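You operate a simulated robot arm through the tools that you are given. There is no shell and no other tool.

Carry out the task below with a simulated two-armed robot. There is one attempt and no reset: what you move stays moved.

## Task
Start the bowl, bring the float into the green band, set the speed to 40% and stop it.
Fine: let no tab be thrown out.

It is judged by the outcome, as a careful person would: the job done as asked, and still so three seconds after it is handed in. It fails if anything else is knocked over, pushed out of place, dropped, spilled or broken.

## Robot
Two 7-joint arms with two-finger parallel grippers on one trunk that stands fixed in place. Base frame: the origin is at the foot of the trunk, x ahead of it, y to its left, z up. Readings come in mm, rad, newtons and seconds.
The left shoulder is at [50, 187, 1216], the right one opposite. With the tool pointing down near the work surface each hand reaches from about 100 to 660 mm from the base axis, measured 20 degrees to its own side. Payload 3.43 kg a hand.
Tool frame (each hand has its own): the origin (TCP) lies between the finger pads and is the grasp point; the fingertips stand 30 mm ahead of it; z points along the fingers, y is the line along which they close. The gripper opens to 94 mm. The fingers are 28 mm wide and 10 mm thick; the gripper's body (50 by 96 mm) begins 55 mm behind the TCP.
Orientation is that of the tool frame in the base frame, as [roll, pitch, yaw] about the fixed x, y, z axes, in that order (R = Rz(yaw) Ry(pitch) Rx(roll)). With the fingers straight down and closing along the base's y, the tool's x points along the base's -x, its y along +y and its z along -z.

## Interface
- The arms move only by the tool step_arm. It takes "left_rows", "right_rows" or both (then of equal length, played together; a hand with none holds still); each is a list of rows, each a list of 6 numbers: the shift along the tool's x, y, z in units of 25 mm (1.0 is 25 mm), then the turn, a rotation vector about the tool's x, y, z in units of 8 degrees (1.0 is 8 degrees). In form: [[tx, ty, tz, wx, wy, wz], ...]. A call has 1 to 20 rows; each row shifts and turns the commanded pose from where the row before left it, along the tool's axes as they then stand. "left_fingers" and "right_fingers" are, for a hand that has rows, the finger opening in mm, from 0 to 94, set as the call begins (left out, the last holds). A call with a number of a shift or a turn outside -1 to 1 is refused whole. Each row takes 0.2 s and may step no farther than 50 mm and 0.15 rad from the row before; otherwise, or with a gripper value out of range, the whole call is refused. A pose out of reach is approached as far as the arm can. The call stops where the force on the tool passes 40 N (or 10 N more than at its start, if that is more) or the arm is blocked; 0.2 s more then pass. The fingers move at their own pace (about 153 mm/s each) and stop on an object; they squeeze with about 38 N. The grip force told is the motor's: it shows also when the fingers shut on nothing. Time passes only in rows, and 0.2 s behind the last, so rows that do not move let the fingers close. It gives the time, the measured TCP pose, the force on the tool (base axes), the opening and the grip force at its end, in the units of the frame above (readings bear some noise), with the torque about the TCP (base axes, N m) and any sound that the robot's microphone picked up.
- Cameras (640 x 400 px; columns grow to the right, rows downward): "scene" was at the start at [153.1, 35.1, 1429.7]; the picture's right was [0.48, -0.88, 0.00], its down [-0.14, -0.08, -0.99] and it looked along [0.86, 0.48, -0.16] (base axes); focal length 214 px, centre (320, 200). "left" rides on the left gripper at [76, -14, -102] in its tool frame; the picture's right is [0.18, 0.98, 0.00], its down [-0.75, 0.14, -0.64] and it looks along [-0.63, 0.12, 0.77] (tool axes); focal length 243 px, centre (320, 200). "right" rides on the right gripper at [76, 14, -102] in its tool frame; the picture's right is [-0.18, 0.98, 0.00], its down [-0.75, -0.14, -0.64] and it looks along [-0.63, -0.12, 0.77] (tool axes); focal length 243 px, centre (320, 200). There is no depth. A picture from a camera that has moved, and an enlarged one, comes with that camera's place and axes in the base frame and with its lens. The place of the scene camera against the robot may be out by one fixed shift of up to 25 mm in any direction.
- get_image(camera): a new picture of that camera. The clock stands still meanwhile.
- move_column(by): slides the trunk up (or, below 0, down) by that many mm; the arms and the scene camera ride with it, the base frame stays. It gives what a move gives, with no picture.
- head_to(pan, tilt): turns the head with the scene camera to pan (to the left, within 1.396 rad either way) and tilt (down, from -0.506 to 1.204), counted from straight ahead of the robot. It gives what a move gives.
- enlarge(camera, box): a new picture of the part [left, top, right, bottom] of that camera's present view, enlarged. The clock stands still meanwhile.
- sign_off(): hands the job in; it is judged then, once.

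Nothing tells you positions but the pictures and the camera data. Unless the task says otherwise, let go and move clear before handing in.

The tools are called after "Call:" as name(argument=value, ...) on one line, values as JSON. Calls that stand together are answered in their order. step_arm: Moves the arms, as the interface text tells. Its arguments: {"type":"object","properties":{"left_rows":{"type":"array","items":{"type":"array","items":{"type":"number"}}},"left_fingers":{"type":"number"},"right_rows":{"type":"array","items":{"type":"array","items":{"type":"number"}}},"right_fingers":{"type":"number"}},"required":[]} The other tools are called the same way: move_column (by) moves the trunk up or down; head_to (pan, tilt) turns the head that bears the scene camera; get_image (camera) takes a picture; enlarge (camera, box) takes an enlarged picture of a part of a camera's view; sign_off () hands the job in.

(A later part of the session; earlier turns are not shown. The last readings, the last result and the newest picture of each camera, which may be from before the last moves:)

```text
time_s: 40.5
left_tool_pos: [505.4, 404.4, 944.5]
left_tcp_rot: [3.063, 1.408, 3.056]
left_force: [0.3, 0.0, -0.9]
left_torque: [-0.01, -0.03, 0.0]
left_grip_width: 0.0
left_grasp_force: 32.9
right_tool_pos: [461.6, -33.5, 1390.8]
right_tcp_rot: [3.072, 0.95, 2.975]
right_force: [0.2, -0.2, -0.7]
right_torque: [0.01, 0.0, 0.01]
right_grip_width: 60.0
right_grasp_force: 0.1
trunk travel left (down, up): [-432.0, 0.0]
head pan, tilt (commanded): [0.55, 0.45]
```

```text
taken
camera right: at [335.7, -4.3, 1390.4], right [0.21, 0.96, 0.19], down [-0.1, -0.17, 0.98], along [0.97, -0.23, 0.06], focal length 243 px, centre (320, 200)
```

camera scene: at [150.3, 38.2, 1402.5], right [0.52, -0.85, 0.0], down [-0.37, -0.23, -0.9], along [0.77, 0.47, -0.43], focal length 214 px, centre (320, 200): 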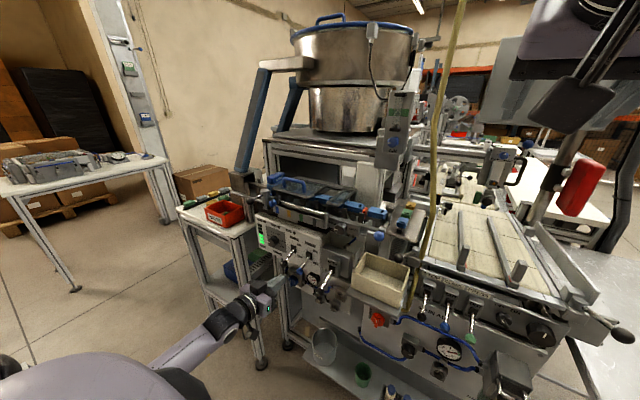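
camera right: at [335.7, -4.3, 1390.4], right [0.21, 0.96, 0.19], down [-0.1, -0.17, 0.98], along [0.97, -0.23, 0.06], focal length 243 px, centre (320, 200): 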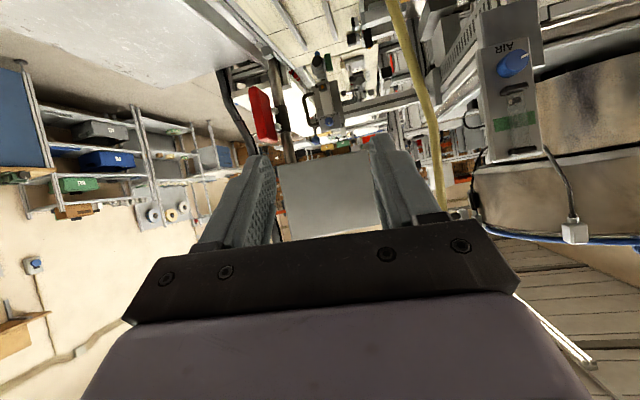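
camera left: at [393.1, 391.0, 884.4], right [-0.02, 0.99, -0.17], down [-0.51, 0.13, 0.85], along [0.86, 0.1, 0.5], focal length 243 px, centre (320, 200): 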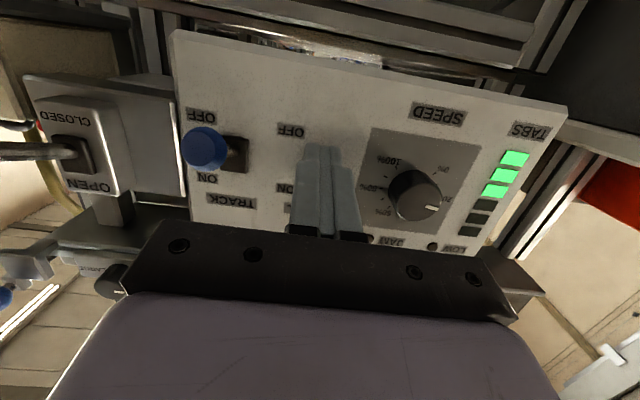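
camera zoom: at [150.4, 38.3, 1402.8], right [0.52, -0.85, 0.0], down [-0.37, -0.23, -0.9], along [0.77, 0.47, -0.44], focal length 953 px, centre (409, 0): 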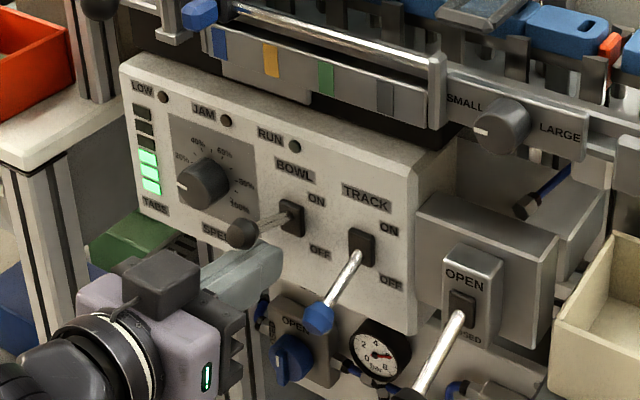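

The lever stays up (ON). I'll check the RUN lamp and the float closely.

Call:
enlarge(camera="scene", box=[265, 210, 325, 260])

Call:
enlarge(camera="right", box=[470, 30, 550, 170])

Call:
enlarge(camera="scene", box=[340, 60, 440, 180])

Call:
enlarge(camera="scene", box=[255, 165, 435, 260])

```text
8.00 times, centred on (295, 235) of scene
camera zoom: at [150.4, 38.3, 1402.8], right [0.52, -0.85, 0.0], down [-0.37, -0.23, -0.9], along [0.77, 0.47, -0.44], focal length 1716 px, centre (520, -80)
```

zoom: 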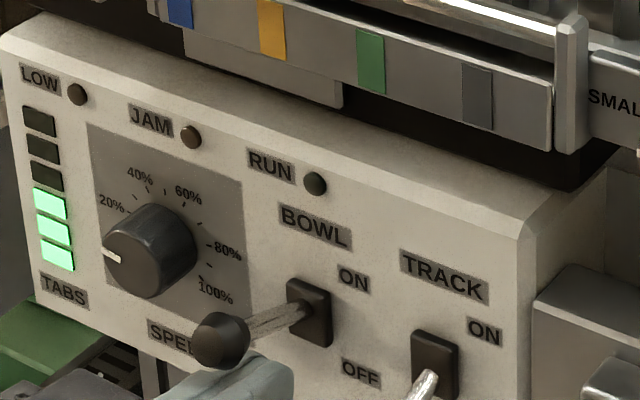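

```text
2.86 times, centred on (510, 100) of right
camera zoom: at [335.7, -4.3, 1390.4], right [0.21, 0.96, 0.19], down [-0.1, -0.17, 0.98], along [0.97, -0.23, 0.06], focal length 693 px, centre (-223, 486)
```

zoom: 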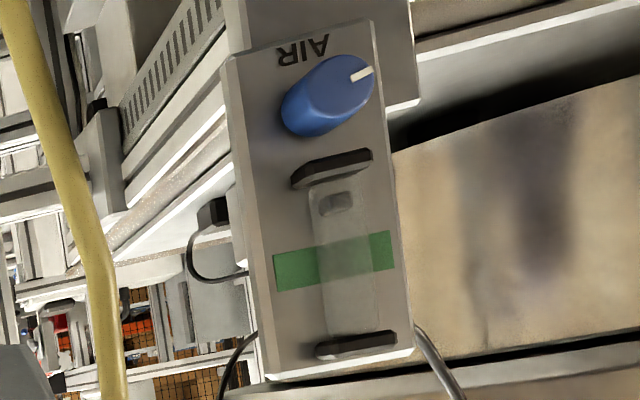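

```text
3.33 times, centred on (390, 120) of scene
camera zoom: at [150.4, 38.3, 1402.8], right [0.52, -0.85, 0.0], down [-0.37, -0.23, -0.9], along [0.77, 0.47, -0.44], focal length 715 px, centre (87, 467)
```

zoom: 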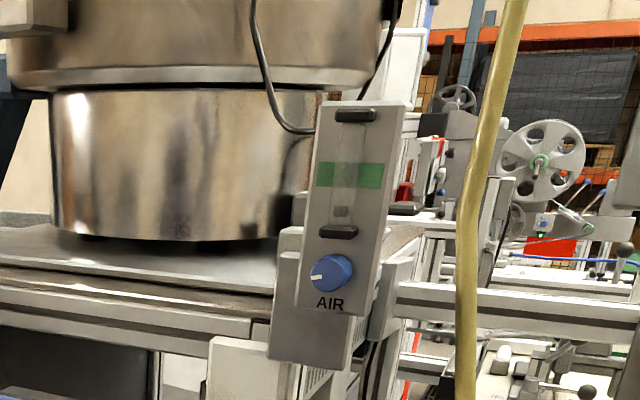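

```text
3.56 times, centred on (345, 212) of scene
camera zoom: at [150.4, 38.3, 1402.8], right [0.52, -0.85, 0.0], down [-0.37, -0.23, -0.9], along [0.77, 0.47, -0.44], focal length 763 px, centre (231, 156)
```

zoom: 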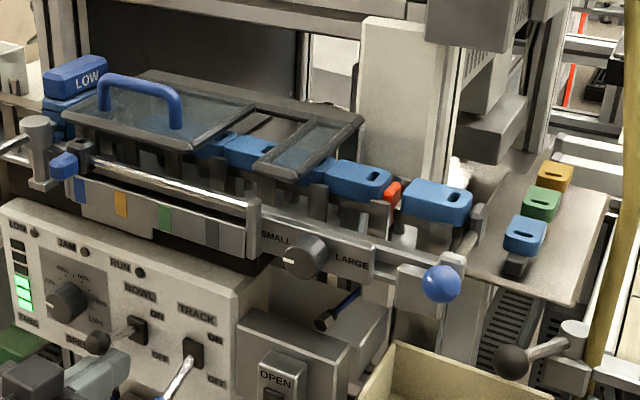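

The float has lifted off its bottom stop, so the bowl (and its air) has started. Now I withdraw from under the lever and go along the tested path to the AIR knob.

Call:
step_arm(left_rows=[[0.395, 0, 0.065, 0, 0, 0], [0.14, 0, -0.857, 0, 0, 0], [0.14, 0, -0.857, 0, 0, 0], [0.14, 0, -0.857, 0, 0, 0], [-0.892, -0.32, -0.098, 0, 0, 0], [-0.892, -0.32, -0.098, 0, 0, 0], [-0.892, -0.32, -0.098, 0, 0, 0], [-0.892, -0.32, -0.098, 0, 0, 0], [-0.892, -0.32, -0.098, 0, 0, 0], [-0.695, -0.32, 0.048, 0, 0.335, 0], [-0.7, -0.32, 0.015, 0, 0.335, 0], [-0.7, -0.32, -0.018, 0, 0.335, 0], [-0.697, -0.32, -0.05, 0, 0.335, 0], [-0.852, -0.82, 0.148, 0, 0, 0], [-0.852, -0.82, 0.148, 0, 0, 0], [-0.852, -0.82, 0.148, 0, 0, 0], [-0.852, -0.82, 0.148, 0, 0, 0], [-0.752, -0.5, 0.312, 0, 0, 0], [-0.752, -0.5, 0.312, 0, 0, 0], [-0.752, -0.5, 0.312, 0, 0, 0]])

Call:
get_image(camera="scene")

Call:
enlarge(camera="right", box=[470, 30, 550, 170])

Call:
enlarge(camera="scene", box=[240, 165, 440, 290])

```text
time_s: 44.7
left_tool_pos: [548.4, 206.7, 1227.9]
left_tcp_rot: [3.109, 1.211, 3.106]
left_force: [0.6, -0.6, -0.4]
left_torque: [0.06, 0.0, 0.0]
left_grip_width: 0.0
left_grasp_force: 33.3
right_tool_pos: [461.7, -33.3, 1391.4]
right_tcp_rot: [3.073, 0.95, 2.974]
right_force: [0.0, -0.2, 0.1]
right_torque: [0.01, -0.01, 0.02]
right_grip_width: 60.0
right_grasp_force: 0.2
trunk travel left (down, up): [-432.0, 0.0]
head pan, tilt (commanded): [0.55, 0.45]
```

```text
taken
camera scene: at [150.4, 37.8, 1402.4], right [0.52, -0.85, 0.0], down [-0.37, -0.23, -0.9], along [0.77, 0.47, -0.44], focal length 214 px, centre (320, 200)
```

scene: 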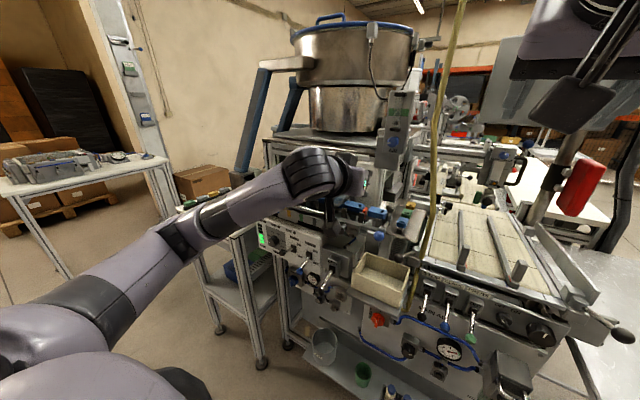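

```text
2.86 times, centred on (510, 100) of right
camera zoom: at [335.7, -4.9, 1390.0], right [0.21, 0.96, 0.19], down [-0.1, -0.17, 0.98], along [0.97, -0.23, 0.06], focal length 693 px, centre (-223, 486)
```

zoom: 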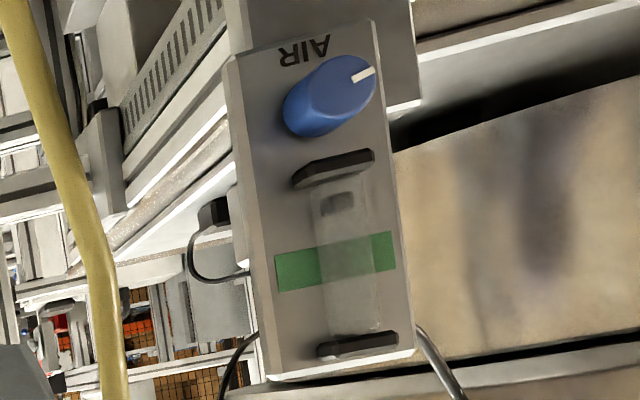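

```text
3.20 times, centred on (340, 228) of scene
camera zoom: at [150.4, 37.8, 1402.4], right [0.52, -0.85, 0.0], down [-0.37, -0.23, -0.9], along [0.77, 0.47, -0.44], focal length 686 px, centre (256, 112)
```

zoom: 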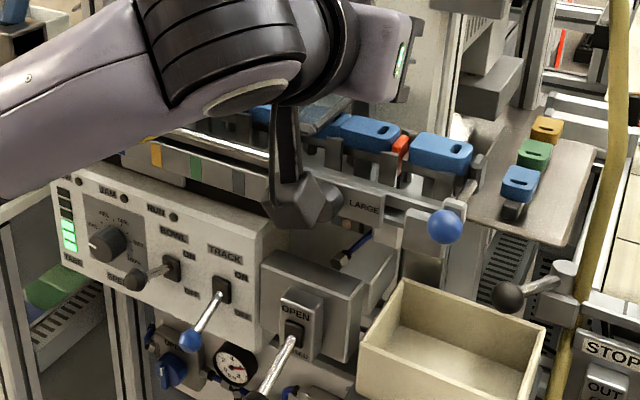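

The float rests just above the bottom clamp; AIR must be opened more. Moving to the standoff in front of the AIR knob with fingers opening.

Call:
step_arm(left_rows=[[-0.672, -0.274, 0.23, 0, -0.515, 0], [-0.654, -0.274, 0.278, 0, -0.515, 0], [-0.632, -0.274, 0.323, 0, -0.515, 0], [-0.608, -0.274, 0.369, 0, -0.515, 0], [-0.58, -0.274, 0.411, 0, -0.515, 0]], left_fingers=48)

Call:
enlarge(camera="left", box=[230, 70, 390, 240])

Call:
enlarge(camera="right", box=[460, 20, 580, 170])

```text
time_s: 45.9
left_tool_pos: [603.1, 172.2, 1298.4]
left_tcp_rot: [1.545, 1.562, 1.535]
left_force: [-0.5, -0.5, 0.1]
left_torque: [-0.03, -0.01, 0.01]
left_grip_width: 48.1
left_grasp_force: 0.0
right_tool_pos: [460.3, -33.5, 1391.1]
right_tcp_rot: [3.071, 0.951, 2.974]
right_force: [0.2, -0.5, 0.3]
right_torque: [0.02, -0.03, 0.0]
right_grip_width: 59.9
right_grasp_force: 0.1
trunk travel left (down, up): [-432.0, 0.0]
head pan, tilt (commanded): [0.55, 0.45]
```

```text
2.35 times, centred on (310, 155) of left
camera zoom: at [501.9, 158.1, 1221.8], right [0.01, 0.98, -0.17], down [-0.64, 0.14, 0.75], along [0.77, 0.11, 0.63], focal length 571 px, centre (344, 306)
```

zoom: 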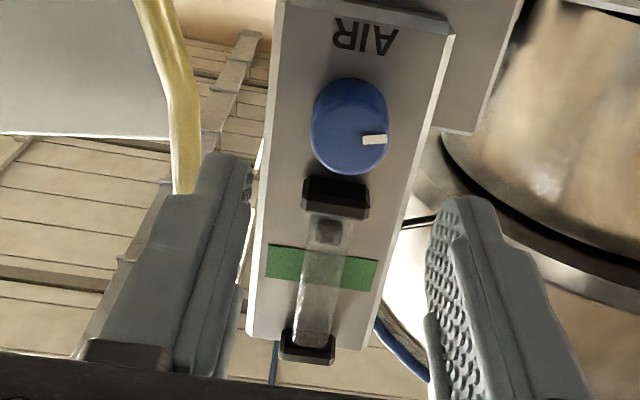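

```text
2.67 times, centred on (520, 95) of right
camera zoom: at [335.0, -5.2, 1390.2], right [0.21, 0.96, 0.19], down [-0.1, -0.17, 0.98], along [0.97, -0.23, 0.06], focal length 647 px, centre (-213, 480)
```

zoom: 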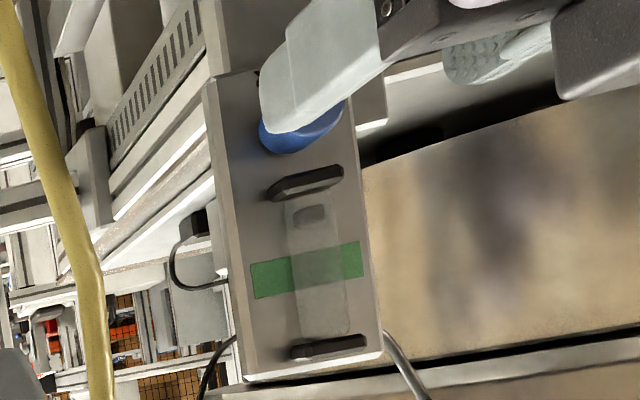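

Alignment with the knob axis is within about 1 mm. Advancing 55 mm so the fingertips straddle the knob.

Call:
step_arm(left_rows=[[0, 0, 0.733, 0, 0, 0], [0, 0, 0.733, 0, 0, 0], [0, 0, 0.733, 0, 0, 0]])

Call:
enlarge(camera="left", box=[230, 70, 390, 240])

Call:
enlarge(camera="right", box=[460, 20, 580, 170])

```text
time_s: 46.7
left_tool_pos: [657.2, 171.3, 1296.0]
left_tcp_rot: [1.626, 1.559, 1.619]
left_force: [-5.2, 0.4, -1.0]
left_torque: [0.0, -0.05, 0.13]
left_grip_width: 47.7
left_grasp_force: 0.0
right_tool_pos: [461.1, -35.3, 1393.2]
right_tcp_rot: [3.073, 0.95, 2.973]
right_force: [-1.4, 0.5, 0.1]
right_torque: [0.01, -0.02, 0.0]
right_grip_width: 59.9
right_grasp_force: 0.0
trunk travel left (down, up): [-432.0, 0.0]
head pan, tilt (commanded): [0.55, 0.45]
```

```text
2.35 times, centred on (310, 155) of left
camera zoom: at [556.2, 158.0, 1218.7], right [0.01, 0.98, -0.17], down [-0.64, 0.14, 0.76], along [0.77, 0.1, 0.63], focal length 571 px, centre (344, 306)
```

zoom: 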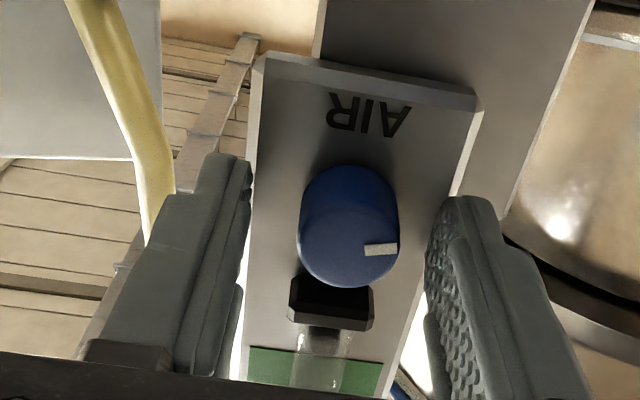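

```text
2.67 times, centred on (520, 95) of right
camera zoom: at [334.7, -4.5, 1390.3], right [0.21, 0.96, 0.19], down [-0.1, -0.17, 0.98], along [0.97, -0.23, 0.06], focal length 647 px, centre (-213, 480)
```

zoom: 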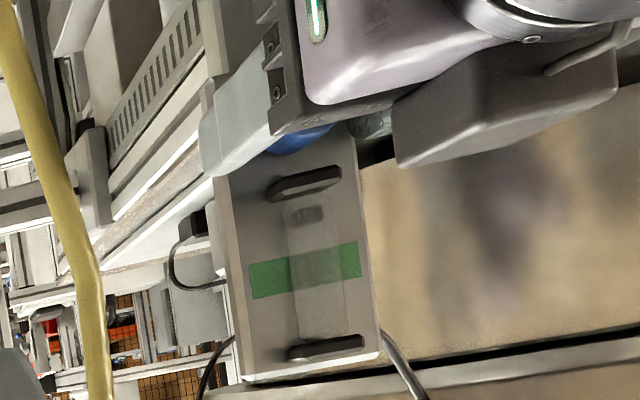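

Fingers straddle the knob with the tube still visible. Closing on the knob.

Call:
step_arm(left_rows=[[0, 0, 0, 0, 0, 0], [0, 0, 0, 0, 0, 0]], left_fingers=0)

Call:
enlarge(camera="left", box=[230, 70, 390, 240])

Call:
enlarge(camera="right", box=[460, 20, 580, 170])

```text
time_s: 47.3
left_tool_pos: [656.8, 172.5, 1297.2]
left_tcp_rot: [1.523, 1.56, 1.517]
left_force: [-5.3, 2.9, -0.8]
left_torque: [0.01, -0.13, 0.6]
left_grip_width: 24.7
left_grasp_force: 44.7
right_tool_pos: [461.4, -32.4, 1391.2]
right_tcp_rot: [3.072, 0.952, 2.974]
right_force: [0.3, 0.0, -0.8]
right_torque: [0.0, -0.02, -0.05]
right_grip_width: 59.8
right_grasp_force: 0.0
trunk travel left (down, up): [-432.0, 0.0]
head pan, tilt (commanded): [0.55, 0.45]
```

```text
2.35 times, centred on (310, 155) of left
camera zoom: at [556.0, 158.7, 1219.1], right [0.01, 0.98, -0.17], down [-0.64, 0.14, 0.75], along [0.77, 0.11, 0.63], focal length 571 px, centre (344, 306)
```

zoom: 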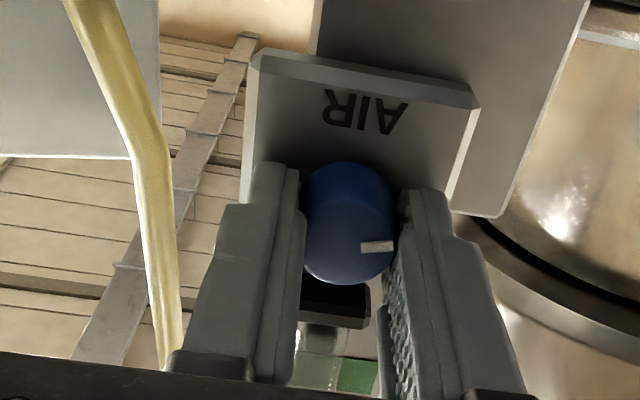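

```text
2.67 times, centred on (520, 95) of right
camera zoom: at [334.5, -3.9, 1390.3], right [0.21, 0.96, 0.19], down [-0.1, -0.17, 0.98], along [0.97, -0.23, 0.06], focal length 647 px, centre (-213, 480)
```

zoom: 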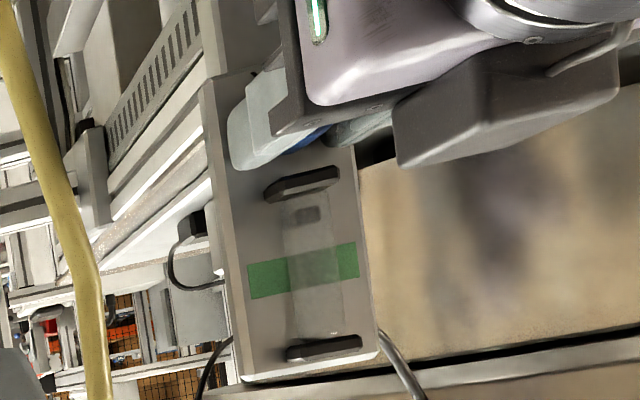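

Gripped (24.7 mm). I'll ease back 2 mm and turn the knob 8° clockwise (as the operator sees it), then look at the float.

Call:
step_arm(left_rows=[[0, 0, -0.08, 0, 0, 0.5], [0, 0, 0, 0, 0, 0.5], [0, 0, 0, 0, 0, 0], [0, 0, 0, 0, 0, 0]])

Call:
enlarge(camera="right", box=[460, 20, 580, 170])

Call:
enlarge(camera="left", box=[230, 70, 390, 240])

```text
time_s: 48.3
left_tool_pos: [658.3, 172.9, 1296.6]
left_tcp_rot: [1.567, 1.421, 1.564]
left_force: [10.1, 2.6, 5.5]
left_torque: [0.03, 0.01, 0.54]
left_grip_width: 24.6
left_grasp_force: 44.9
right_tool_pos: [463.9, -34.1, 1390.4]
right_tcp_rot: [3.074, 0.946, 2.974]
right_force: [-1.3, 0.0, -1.0]
right_torque: [-0.03, 0.04, 0.0]
right_grip_width: 59.9
right_grasp_force: 0.0
trunk travel left (down, up): [-432.0, 0.0]
head pan, tilt (commanded): [0.55, 0.45]
```

```text
2.67 times, centred on (520, 95) of right
camera zoom: at [336.8, -4.1, 1389.7], right [0.21, 0.96, 0.19], down [-0.1, -0.17, 0.98], along [0.97, -0.23, 0.06], focal length 647 px, centre (-213, 480)
```

zoom: 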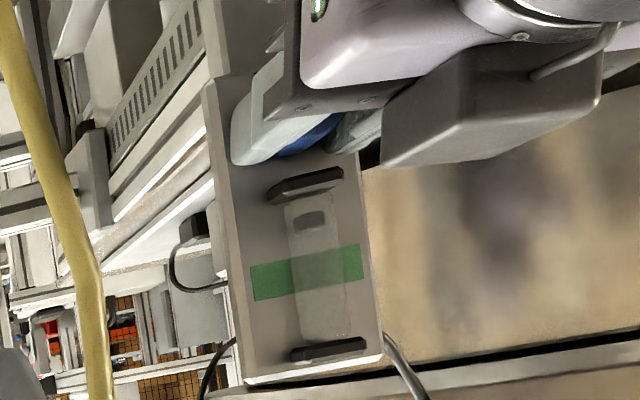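

```text
2.35 times, centred on (310, 155) of left
camera zoom: at [556.1, 169.1, 1218.0], right [0.01, 1.0, -0.04], down [-0.64, 0.03, 0.77], along [0.77, 0.02, 0.64], focal length 571 px, centre (344, 306)
```

zoom: 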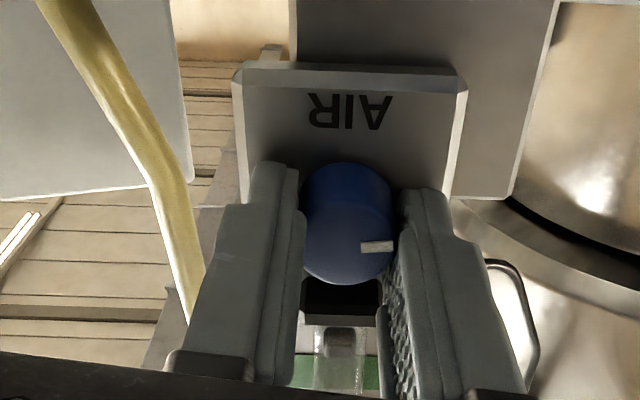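

Clockwise raises the float (about 10% of the way for 8°), so the direction is right. Turning 24° more.

Call:
step_arm(left_rows=[[0, 0, 0.04, 0, 0, 1], [0, 0, 0, 0, 0, 1], [0, 0, 0, 0, 0, 1], [0, 0, 0, 0, 0, 0], [0, 0, 0, 0, 0, 0]])

Call:
enlarge(camera="right", box=[460, 20, 580, 170])

Call:
enlarge(camera="left", box=[230, 70, 390, 240])

```text
time_s: 49.5
left_tool_pos: [657.7, 171.4, 1296.9]
left_tcp_rot: [1.573, 0.999, 1.562]
left_force: [7.2, -0.9, 3.6]
left_torque: [-0.01, -0.24, 0.48]
left_grip_width: 24.4
left_grasp_force: 44.3
right_tool_pos: [462.4, -33.9, 1390.2]
right_tcp_rot: [3.073, 0.949, 2.975]
right_force: [0.5, 0.1, -0.4]
right_torque: [0.0, -0.02, 0.0]
right_grip_width: 60.0
right_grasp_force: 0.0
trunk travel left (down, up): [-432.0, 0.0]
head pan, tilt (commanded): [0.55, 0.45]
```

```text
2.67 times, centred on (520, 95) of right
camera zoom: at [336.4, -4.7, 1389.7], right [0.21, 0.96, 0.19], down [-0.1, -0.17, 0.98], along [0.97, -0.23, 0.06], focal length 647 px, centre (-213, 480)
```

zoom: 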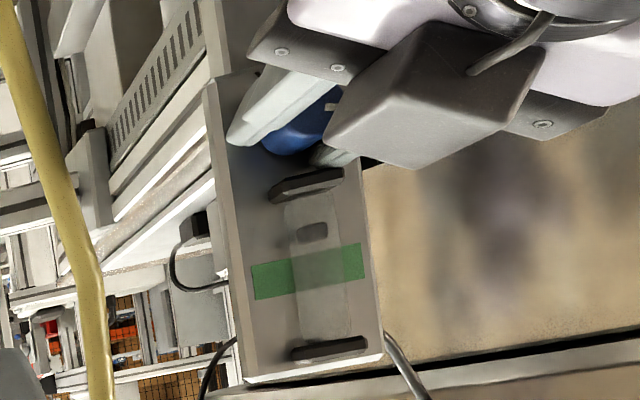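

```text
2.35 times, centred on (310, 155) of left
camera zoom: at [556.2, 200.5, 1223.4], right [0.01, 0.93, 0.38], down [-0.64, -0.28, 0.71], along [0.77, -0.25, 0.59], focal length 571 px, centre (344, 306)
```

zoom: 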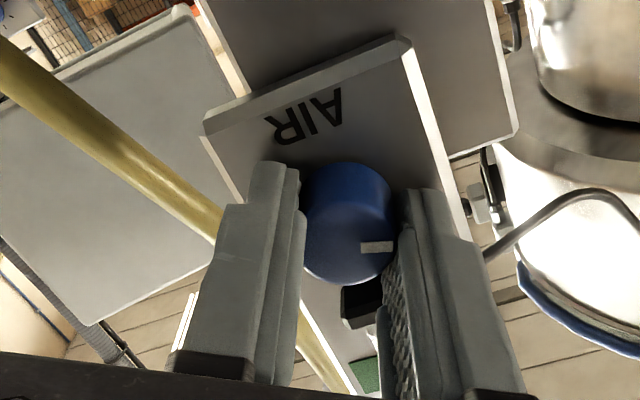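

The float is rising steadily (~0.56 px per degree; 41 px to go). Turning 40° more.

Call:
step_arm(left_rows=[[0, 0, 0.04, 0, 0, 1], [0, 0, 0, 0, 0, 1], [0, 0, 0, 0, 0, 1], [0, 0, 0, 0, 0, 1], [0, 0, 0, 0, 0, 1], [0, 0, 0, 0, 0, 0]])

Call:
enlarge(camera="right", box=[460, 20, 580, 170])

Call:
enlarge(camera="left", box=[230, 70, 390, 240])

Call:
enlarge(camera="scene", box=[320, 60, 460, 180])

```text
time_s: 50.9
left_tool_pos: [658.6, 169.9, 1294.5]
left_tcp_rot: [1.575, 0.3, 1.558]
left_force: [-9.4, -8.5, -10.7]
left_torque: [-0.01, -0.14, 0.38]
left_grip_width: 24.3
left_grasp_force: 45.6
right_tool_pos: [461.2, -34.8, 1390.6]
right_tcp_rot: [3.071, 0.949, 2.971]
right_force: [0.8, -0.3, -0.4]
right_torque: [0.01, 0.0, 0.01]
right_grip_width: 59.9
right_grasp_force: 0.1
trunk travel left (down, up): [-432.0, 0.0]
head pan, tilt (commanded): [0.55, 0.45]
```

```text
2.67 times, centred on (520, 95) of right
camera zoom: at [334.9, -5.6, 1390.1], right [0.21, 0.96, 0.19], down [-0.1, -0.17, 0.98], along [0.97, -0.23, 0.06], focal length 647 px, centre (-213, 480)
```

zoom: 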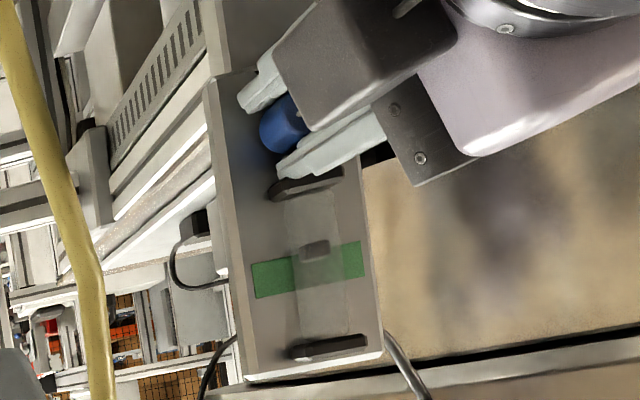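

```text
2.35 times, centred on (310, 155) of left
camera zoom: at [556.8, 239.4, 1258.2], right [0.01, 0.47, 0.88], down [-0.65, -0.67, 0.36], along [0.76, -0.58, 0.3], focal length 571 px, centre (344, 306)
```

zoom: 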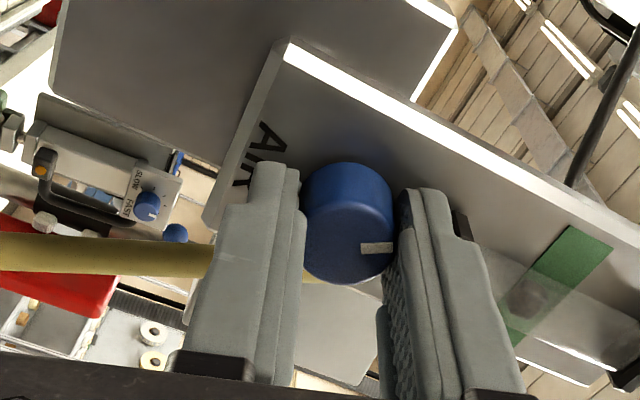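

```text
3.33 times, centred on (390, 120) of scene
camera zoom: at [149.7, 37.1, 1402.5], right [0.52, -0.85, 0.0], down [-0.37, -0.23, -0.9], along [0.77, 0.47, -0.43], focal length 715 px, centre (87, 467)
```

zoom: 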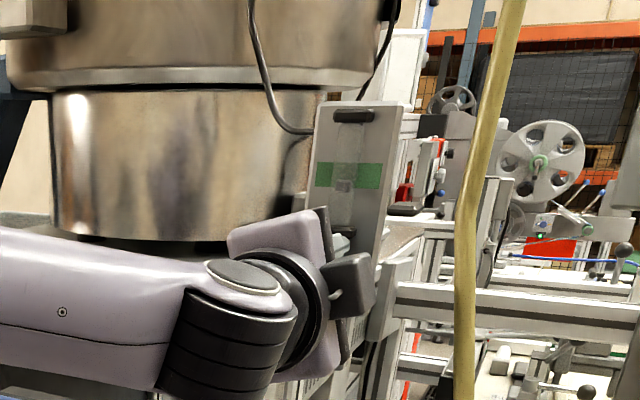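

The float is at the lower edge of the green band. I'll ease the side load slightly and turn 24° more.

Call:
step_arm(left_rows=[[-0.05, -0.1, -0.02, 0, 0, 1], [0, 0, 0, 0, 0, 1], [0, 0, 0, 0, 0, 1], [0, 0, 0, 0, 0, 0]])

Call:
enlarge(camera="right", box=[460, 20, 580, 170])

Call:
enlarge(camera="left", box=[230, 70, 470, 240])

Call:
enlarge(camera="scene", box=[350, 80, 430, 150])

```text
time_s: 51.9
left_tool_pos: [658.2, 170.1, 1294.0]
left_tcp_rot: [1.572, -0.117, 1.562]
left_force: [-11.5, -2.4, -10.5]
left_torque: [0.0, 0.2, -0.66]
left_grip_width: 24.2
left_grasp_force: 45.3
right_tool_pos: [460.5, -33.3, 1392.1]
right_tcp_rot: [3.072, 0.95, 2.975]
right_force: [-0.7, -0.6, 0.6]
right_torque: [0.01, 0.0, 0.0]
right_grip_width: 60.1
right_grasp_force: 0.1
trunk travel left (down, up): [-432.0, 0.0]
head pan, tilt (commanded): [0.55, 0.45]
```

```text
2.67 times, centred on (520, 95) of right
camera zoom: at [334.8, -4.5, 1390.2], right [0.21, 0.96, 0.19], down [-0.1, -0.17, 0.98], along [0.97, -0.23, 0.06], focal length 647 px, centre (-213, 480)
```

zoom: 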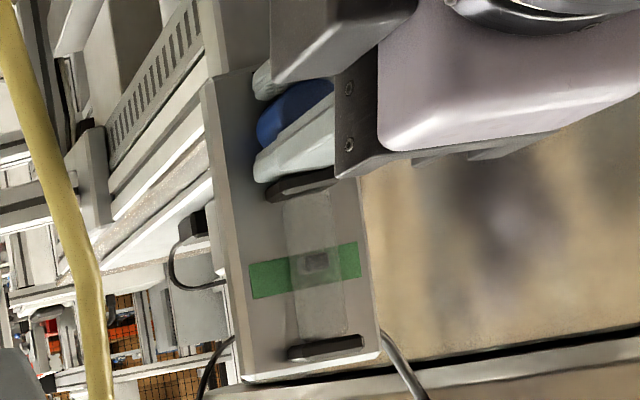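

```text
2.35 times, centred on (350, 155) of left
camera zoom: at [556.8, 247.6, 1287.9], right [0.0, 0.07, 1.0], down [-0.65, -0.76, 0.05], along [0.76, -0.65, 0.04], focal length 571 px, centre (249, 306)
```

zoom: 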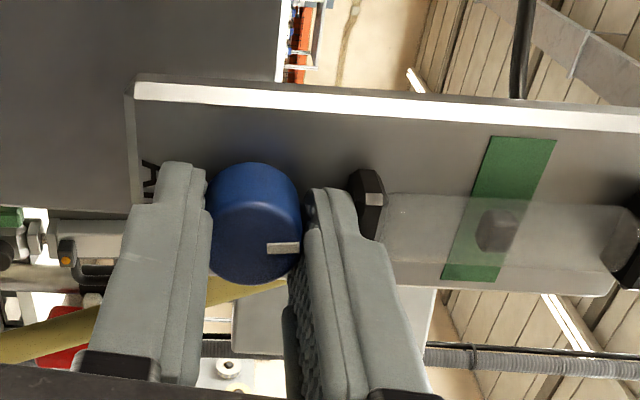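

```text
5.71 times, centred on (390, 115) of scene
camera zoom: at [149.5, 38.2, 1402.5], right [0.52, -0.85, 0.0], down [-0.37, -0.23, -0.9], along [0.77, 0.47, -0.43], focal length 1226 px, centre (-80, 686)
```

zoom: 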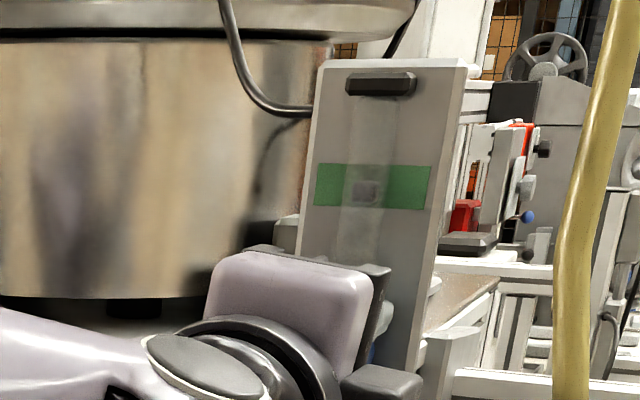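

The float is in the middle of the green band. I'll let it settle a moment and check before letting go.

Call:
step_arm(left_rows=[[0, 0, 0, 0, 0, 0], [0, 0, 0, 0, 0, 0]])

Call:
enlarge(camera="right", box=[460, 20, 580, 170])

Call:
enlarge(camera="scene", box=[350, 80, 430, 150])

Call:
enlarge(camera="scene", box=[240, 165, 440, 290])

```text
time_s: 52.5
left_tool_pos: [656.4, 170.2, 1295.2]
left_tcp_rot: [1.572, -0.116, 1.561]
left_force: [-12.0, -1.5, -11.7]
left_torque: [-0.07, 0.23, -0.06]
left_grip_width: 24.4
left_grasp_force: 45.3
right_tool_pos: [460.9, -33.2, 1391.0]
right_tcp_rot: [3.073, 0.948, 2.974]
right_force: [0.2, 0.0, 0.4]
right_torque: [0.03, 0.02, -0.03]
right_grip_width: 59.9
right_grasp_force: 0.1
trunk travel left (down, up): [-432.0, 0.0]
head pan, tilt (commanded): [0.55, 0.45]
```

```text
2.67 times, centred on (520, 95) of right
camera zoom: at [334.8, -4.4, 1390.2], right [0.21, 0.96, 0.19], down [-0.1, -0.17, 0.98], along [0.97, -0.23, 0.06], focal length 647 px, centre (-213, 480)
```

zoom: 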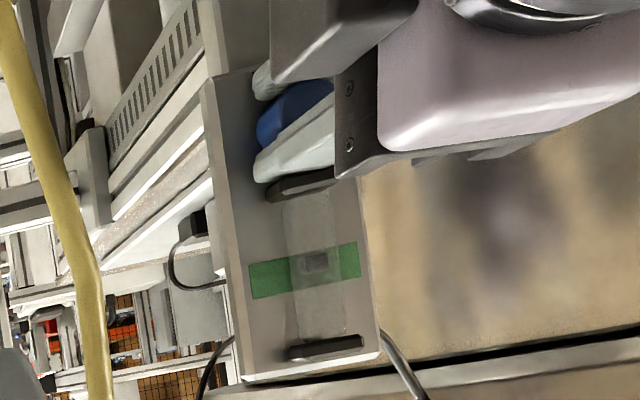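

```text
5.71 times, centred on (390, 115) of scene
camera zoom: at [149.5, 38.3, 1402.5], right [0.52, -0.85, 0.0], down [-0.37, -0.23, -0.9], along [0.77, 0.47, -0.43], focal length 1226 px, centre (-80, 686)
```

zoom: 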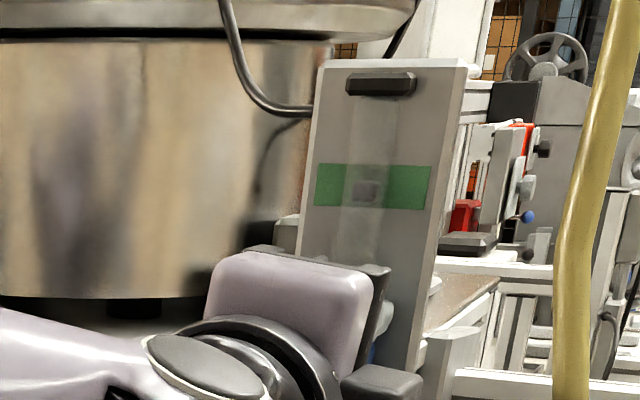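

```text
3.20 times, centred on (340, 228) of scene
camera zoom: at [149.5, 38.3, 1402.5], right [0.52, -0.85, 0.0], down [-0.37, -0.23, -0.9], along [0.77, 0.47, -0.43], focal length 686 px, centre (256, 112)
```

zoom: 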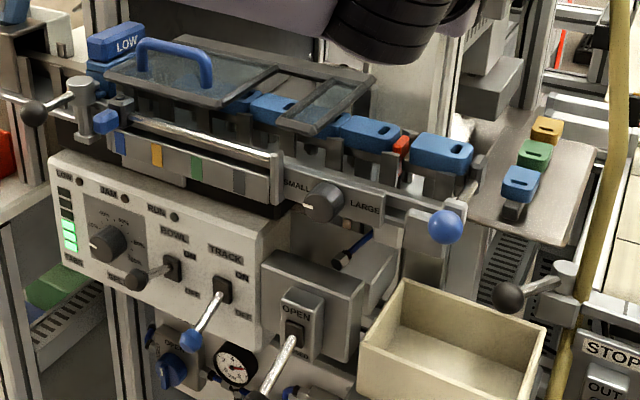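

The float is steady in the band. The upper finger is close to the tube's lower clamp, so I'll open only a little, shift down slightly, and retreat straight back.

Call:
step_arm(left_rows=[[0, -0.06, 0, 0, 0, 0], [0, -0.03, 0, 0, 0, 0], [0, 0, -0.2, 0, 0, 0], [0, 0, -0.4, 0, 0, 0], [0, 0, -0.8, 0, 0, 0], [0, 0, -0.8, 0, 0, 0]], left_fingers=31)

Call:
enlarge(camera="right", box=[460, 20, 580, 170])

Call:
enlarge(camera="left", box=[230, 70, 470, 240])

Call:
enlarge(camera="scene", box=[350, 80, 430, 150])

```text
time_s: 53.9
left_tool_pos: [602.6, 170.9, 1294.1]
left_tcp_rot: [1.57, -0.114, 1.561]
left_force: [-0.1, 0.2, 0.0]
left_torque: [-0.03, 0.0, 0.01]
left_grip_width: 31.2
left_grasp_force: 0.1
right_tool_pos: [460.8, -32.7, 1391.7]
right_tcp_rot: [3.071, 0.948, 2.973]
right_force: [-0.5, -0.6, 0.0]
right_torque: [0.01, -0.01, 0.0]
right_grip_width: 60.0
right_grasp_force: 0.0
trunk travel left (down, up): [-432.0, 0.0]
head pan, tilt (commanded): [0.55, 0.45]
```

```text
2.67 times, centred on (520, 95) of right
camera zoom: at [335.3, -4.4, 1390.1], right [0.21, 0.96, 0.19], down [-0.1, -0.17, 0.98], along [0.97, -0.23, 0.06], focal length 647 px, centre (-213, 480)
```

zoom: 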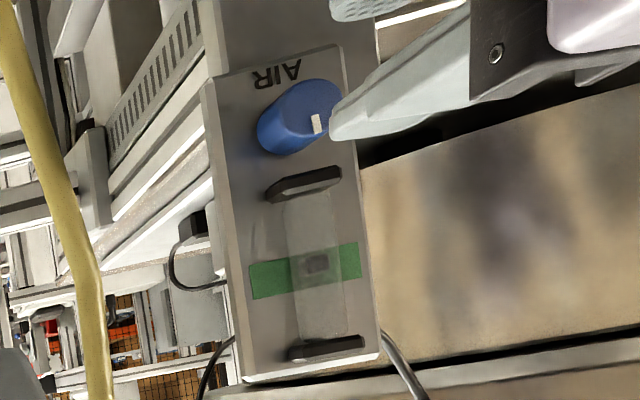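

```text
2.35 times, centred on (350, 155) of left
camera zoom: at [502.3, 248.7, 1287.3], right [0.0, 0.07, 1.0], down [-0.65, -0.76, 0.05], along [0.76, -0.65, 0.04], focal length 571 px, centre (249, 306)
```

zoom: 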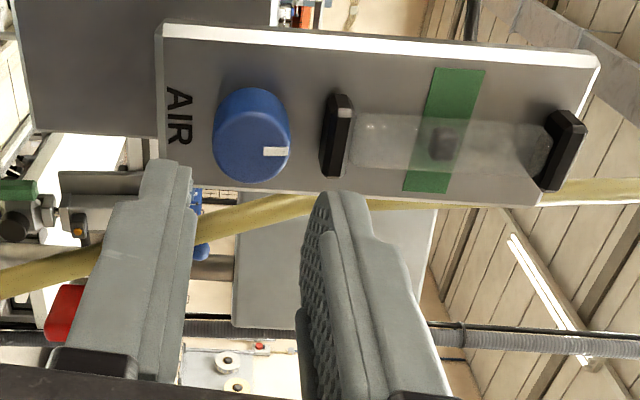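

```text
5.71 times, centred on (390, 115) of scene
camera zoom: at [150.1, 38.3, 1402.5], right [0.52, -0.85, 0.0], down [-0.37, -0.23, -0.9], along [0.77, 0.47, -0.44], focal length 1226 px, centre (-80, 686)
```

zoom: 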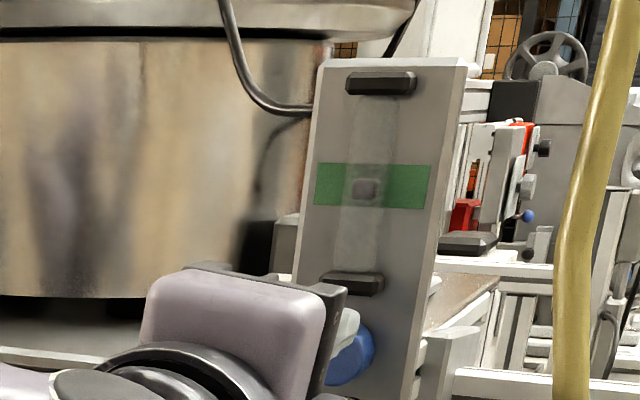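

Released cleanly with the float centred in the band. Now I roll the hand back and travel the tested route toward the SPEED knob.

Call:
step_arm(left_rows=[[0, 0, 0, 0, 0, -1], [0, 0, 0, 0, 0, -1], [0, 0, 0, 0, 0, -1], [0, 0, 0, 0, 0, -1], [0, 0, 0, 0, 0, -1], [0, 0, 0, 0, 0, -1], [0, 0, 0, 0, 0, -1], [0, 0, 0, 0, 0, -1], [0, 0, 0, 0, 0, -1], [0, 0, 0, 0, 0, -1], [0, 0, 0, 0, 0, -1], [0, 0, 0, 0, 0, -1], [0.434, 0.21, -0.396, 0, 0.625, 0], [0.467, 0.21, -0.356, 0, 0.625, 0], [0.496, 0.21, -0.314, 0, 0.625, 0], [0.522, 0.21, -0.27, 0, 0.625, 0], [0.755, 0.5, -0.304, 0, 0, 0], [0.755, 0.5, -0.304, 0, 0, 0], [0.755, 0.5, -0.304, 0, 0, 0], [0.755, 0.5, -0.304, 0, 0, 0]], left_fingers=52)

Call:
get_image(camera="scene")

Call:
enlarge(camera="right", box=[460, 20, 580, 170])

Call:
get_image(camera="left")

```text
time_s: 58.1
left_tool_pos: [509.8, 244.7, 1191.1]
left_tcp_rot: [3.111, 1.221, 3.105]
left_force: [0.2, 0.1, 0.0]
left_torque: [0.02, 0.0, 0.0]
left_grip_width: 51.7
left_grasp_force: 0.1
right_tool_pos: [461.9, -33.1, 1390.6]
right_tcp_rot: [3.071, 0.949, 2.973]
right_force: [0.2, 0.3, -0.1]
right_torque: [-0.01, 0.03, 0.01]
right_grip_width: 59.6
right_grasp_force: 0.0
trunk travel left (down, up): [-432.0, 0.0]
head pan, tilt (commanded): [0.55, 0.45]
```

```text
taken
camera scene: at [150.1, 38.5, 1402.5], right [0.52, -0.85, 0.0], down [-0.37, -0.23, -0.9], along [0.77, 0.47, -0.44], focal length 214 px, centre (320, 200)
```

scene: 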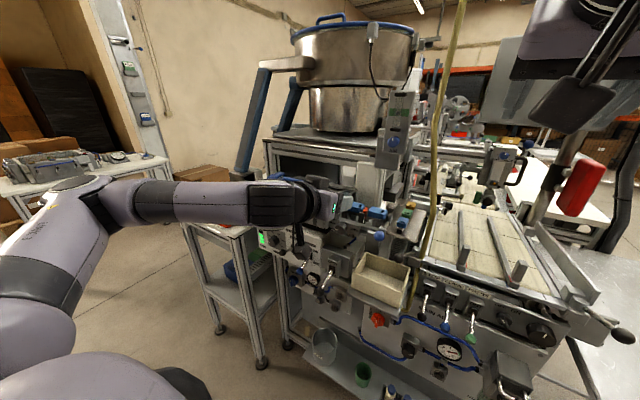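

```text
2.67 times, centred on (520, 95) of right
camera zoom: at [335.3, -4.1, 1390.1], right [0.21, 0.96, 0.19], down [-0.1, -0.17, 0.98], along [0.97, -0.23, 0.06], focal length 647 px, centre (-213, 480)
```

zoom: 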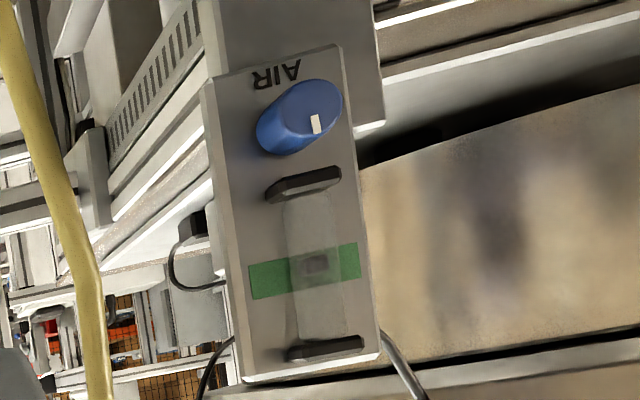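

```text
taken
camera left: at [387.8, 231.6, 1153.3], right [-0.05, 0.99, -0.16], down [-0.34, 0.13, 0.93], along [0.94, 0.11, 0.33], focal length 243 px, centre (320, 200)
```

left: 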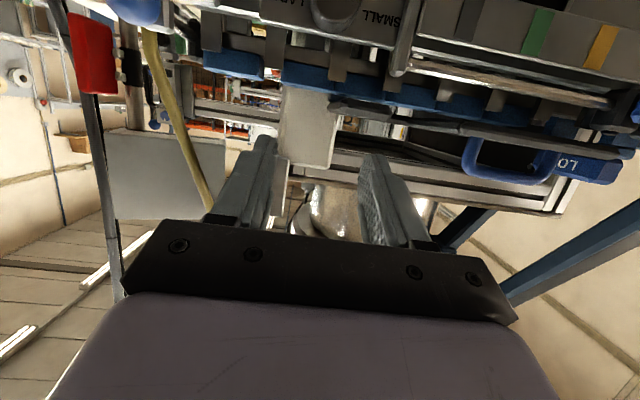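

The float stays in the band. Continuing to the SPEED knob, passing above the raised BOWL lever, ending at a standoff in front of the knob.

Call:
step_arm(left_rows=[[0.69, 0.68, 0, 0, 0, 0], [0.69, 0.68, 0, 0, 0, 0], [0.69, 0.68, 0, 0, 0, 0], [0.69, 0.68, 0, 0, 0, 0], [0.69, 0.68, 0, 0, 0, 0], [0.646, 0.7, -0.072, 0, -0.3125, 0], [0.646, 0.7, -0.072, 0, -0.3125, 0], [0.646, 0.7, -0.072, 0, -0.3125, 0], [0.646, 0.7, -0.072, 0, -0.3125, 0], [0.099, 0.79, 0.014, 0, -0.156, 0], [0.099, 0.79, 0.014, 0, -0.156, 0], [0.099, 0.79, 0.014, 0, -0.156, 0], [0.099, 0.79, 0.014, 0, -0.156, 0]])

Call:
get_image(camera="scene")

Call:
get_image(camera="left")

```text
time_s: 60.9
left_tool_pos: [483.6, 424.7, 1060.2]
left_tcp_rot: [-2.957, 1.469, -3.058]
left_force: [-0.2, 0.0, 0.0]
left_torque: [0.0, 0.03, 0.01]
left_grip_width: 52.0
left_grasp_force: 0.0
left hand out of reach, approached as far as the arm can: row 5, 6, 7, 8
right_tool_pos: [462.0, -33.6, 1390.1]
right_tcp_rot: [3.071, 0.951, 2.974]
right_force: [0.6, -0.6, 0.5]
right_torque: [0.01, -0.01, 0.02]
right_grip_width: 60.0
right_grasp_force: 0.1
trunk travel left (down, up): [-432.0, 0.0]
head pan, tilt (commanded): [0.55, 0.45]
```

```text
taken
camera scene: at [150.3, 38.3, 1402.4], right [0.52, -0.85, 0.0], down [-0.37, -0.23, -0.9], along [0.77, 0.47, -0.44], focal length 214 px, centre (320, 200)
```

scene: 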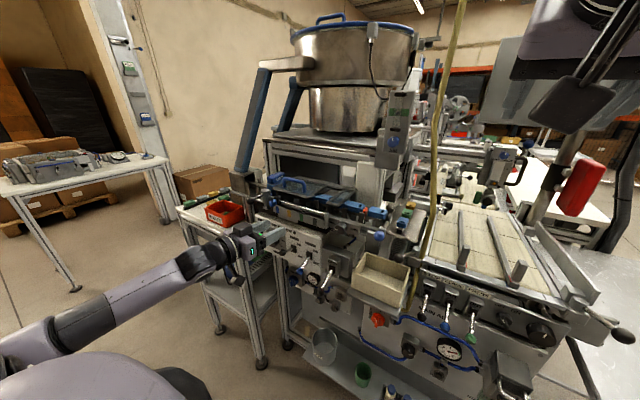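

```text
taken
camera left: at [374.3, 420.7, 995.2], right [0.08, 0.98, -0.2], down [-0.55, 0.21, 0.81], along [0.83, 0.04, 0.55], focal length 243 px, centre (320, 200)
```

left: 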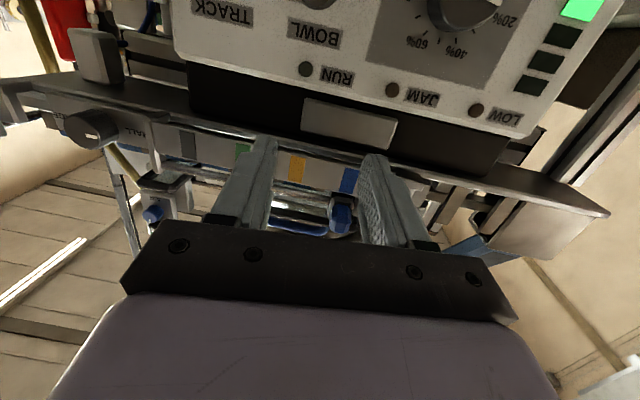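

I ended slightly yawed at (484, 425, 1060). I'll correct the yaw, back off, and come down in front of the SPEED knob.

Call:
step_arm(left_rows=[[0.257, 0.34, -0.615, -0.36, -0.363, 0], [0.22, 0.78, -0.43, -0.36, -0.363, 0], [0.716, 0.202, 0.08, 0, 0, 0], [0.716, 0.202, 0.08, 0, 0, 0], [0.716, 0.202, 0.08, 0, 0, 0], [0.716, 0.202, 0.08, 0, 0, 0], [0.716, 0.202, 0.08, 0, 0, 0]])

Call:
enlarge(camera="left", box=[200, 50, 440, 240])

Call:
enlarge(camera="scene", box=[230, 200, 350, 290])

```text
time_s: 62.5
left_tool_pos: [467.4, 480.0, 962.3]
left_tcp_rot: [-1.568, 1.556, -1.568]
left_force: [-0.3, 0.2, 0.0]
left_torque: [0.01, 0.03, -0.02]
left_grip_width: 51.9
left_grasp_force: 0.0
right_tool_pos: [462.3, -33.8, 1390.7]
right_tcp_rot: [3.072, 0.95, 2.974]
right_force: [0.0, 0.3, -0.2]
right_torque: [-0.02, -0.01, 0.01]
right_grip_width: 60.1
right_grasp_force: 0.0
trunk travel left (down, up): [-432.0, 0.0]
head pan, tilt (commanded): [0.55, 0.45]
```

```text
2.11 times, centred on (320, 145) of left
camera zoom: at [366.2, 464.1, 885.5], right [0.0, 0.98, -0.2], down [-0.64, 0.15, 0.75], along [0.77, 0.13, 0.63], focal length 511 px, centre (320, 316)
```

zoom: 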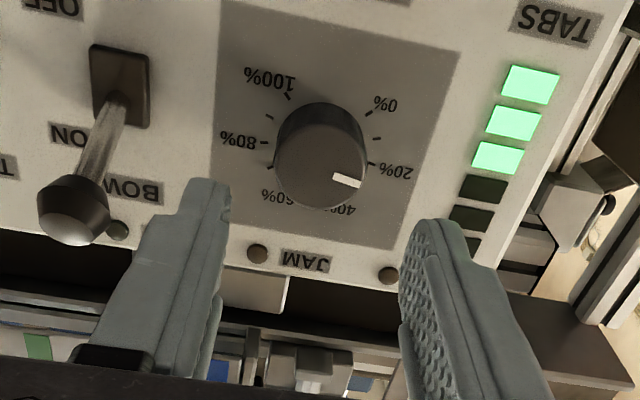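

```text
4.44 times, centred on (290, 245) of scene
camera zoom: at [150.3, 38.4, 1402.5], right [0.52, -0.85, 0.0], down [-0.37, -0.23, -0.9], along [0.77, 0.47, -0.44], focal length 953 px, centre (453, 0)
```

zoom: 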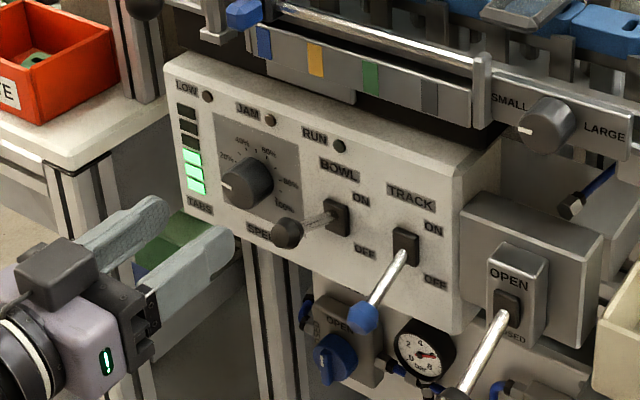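

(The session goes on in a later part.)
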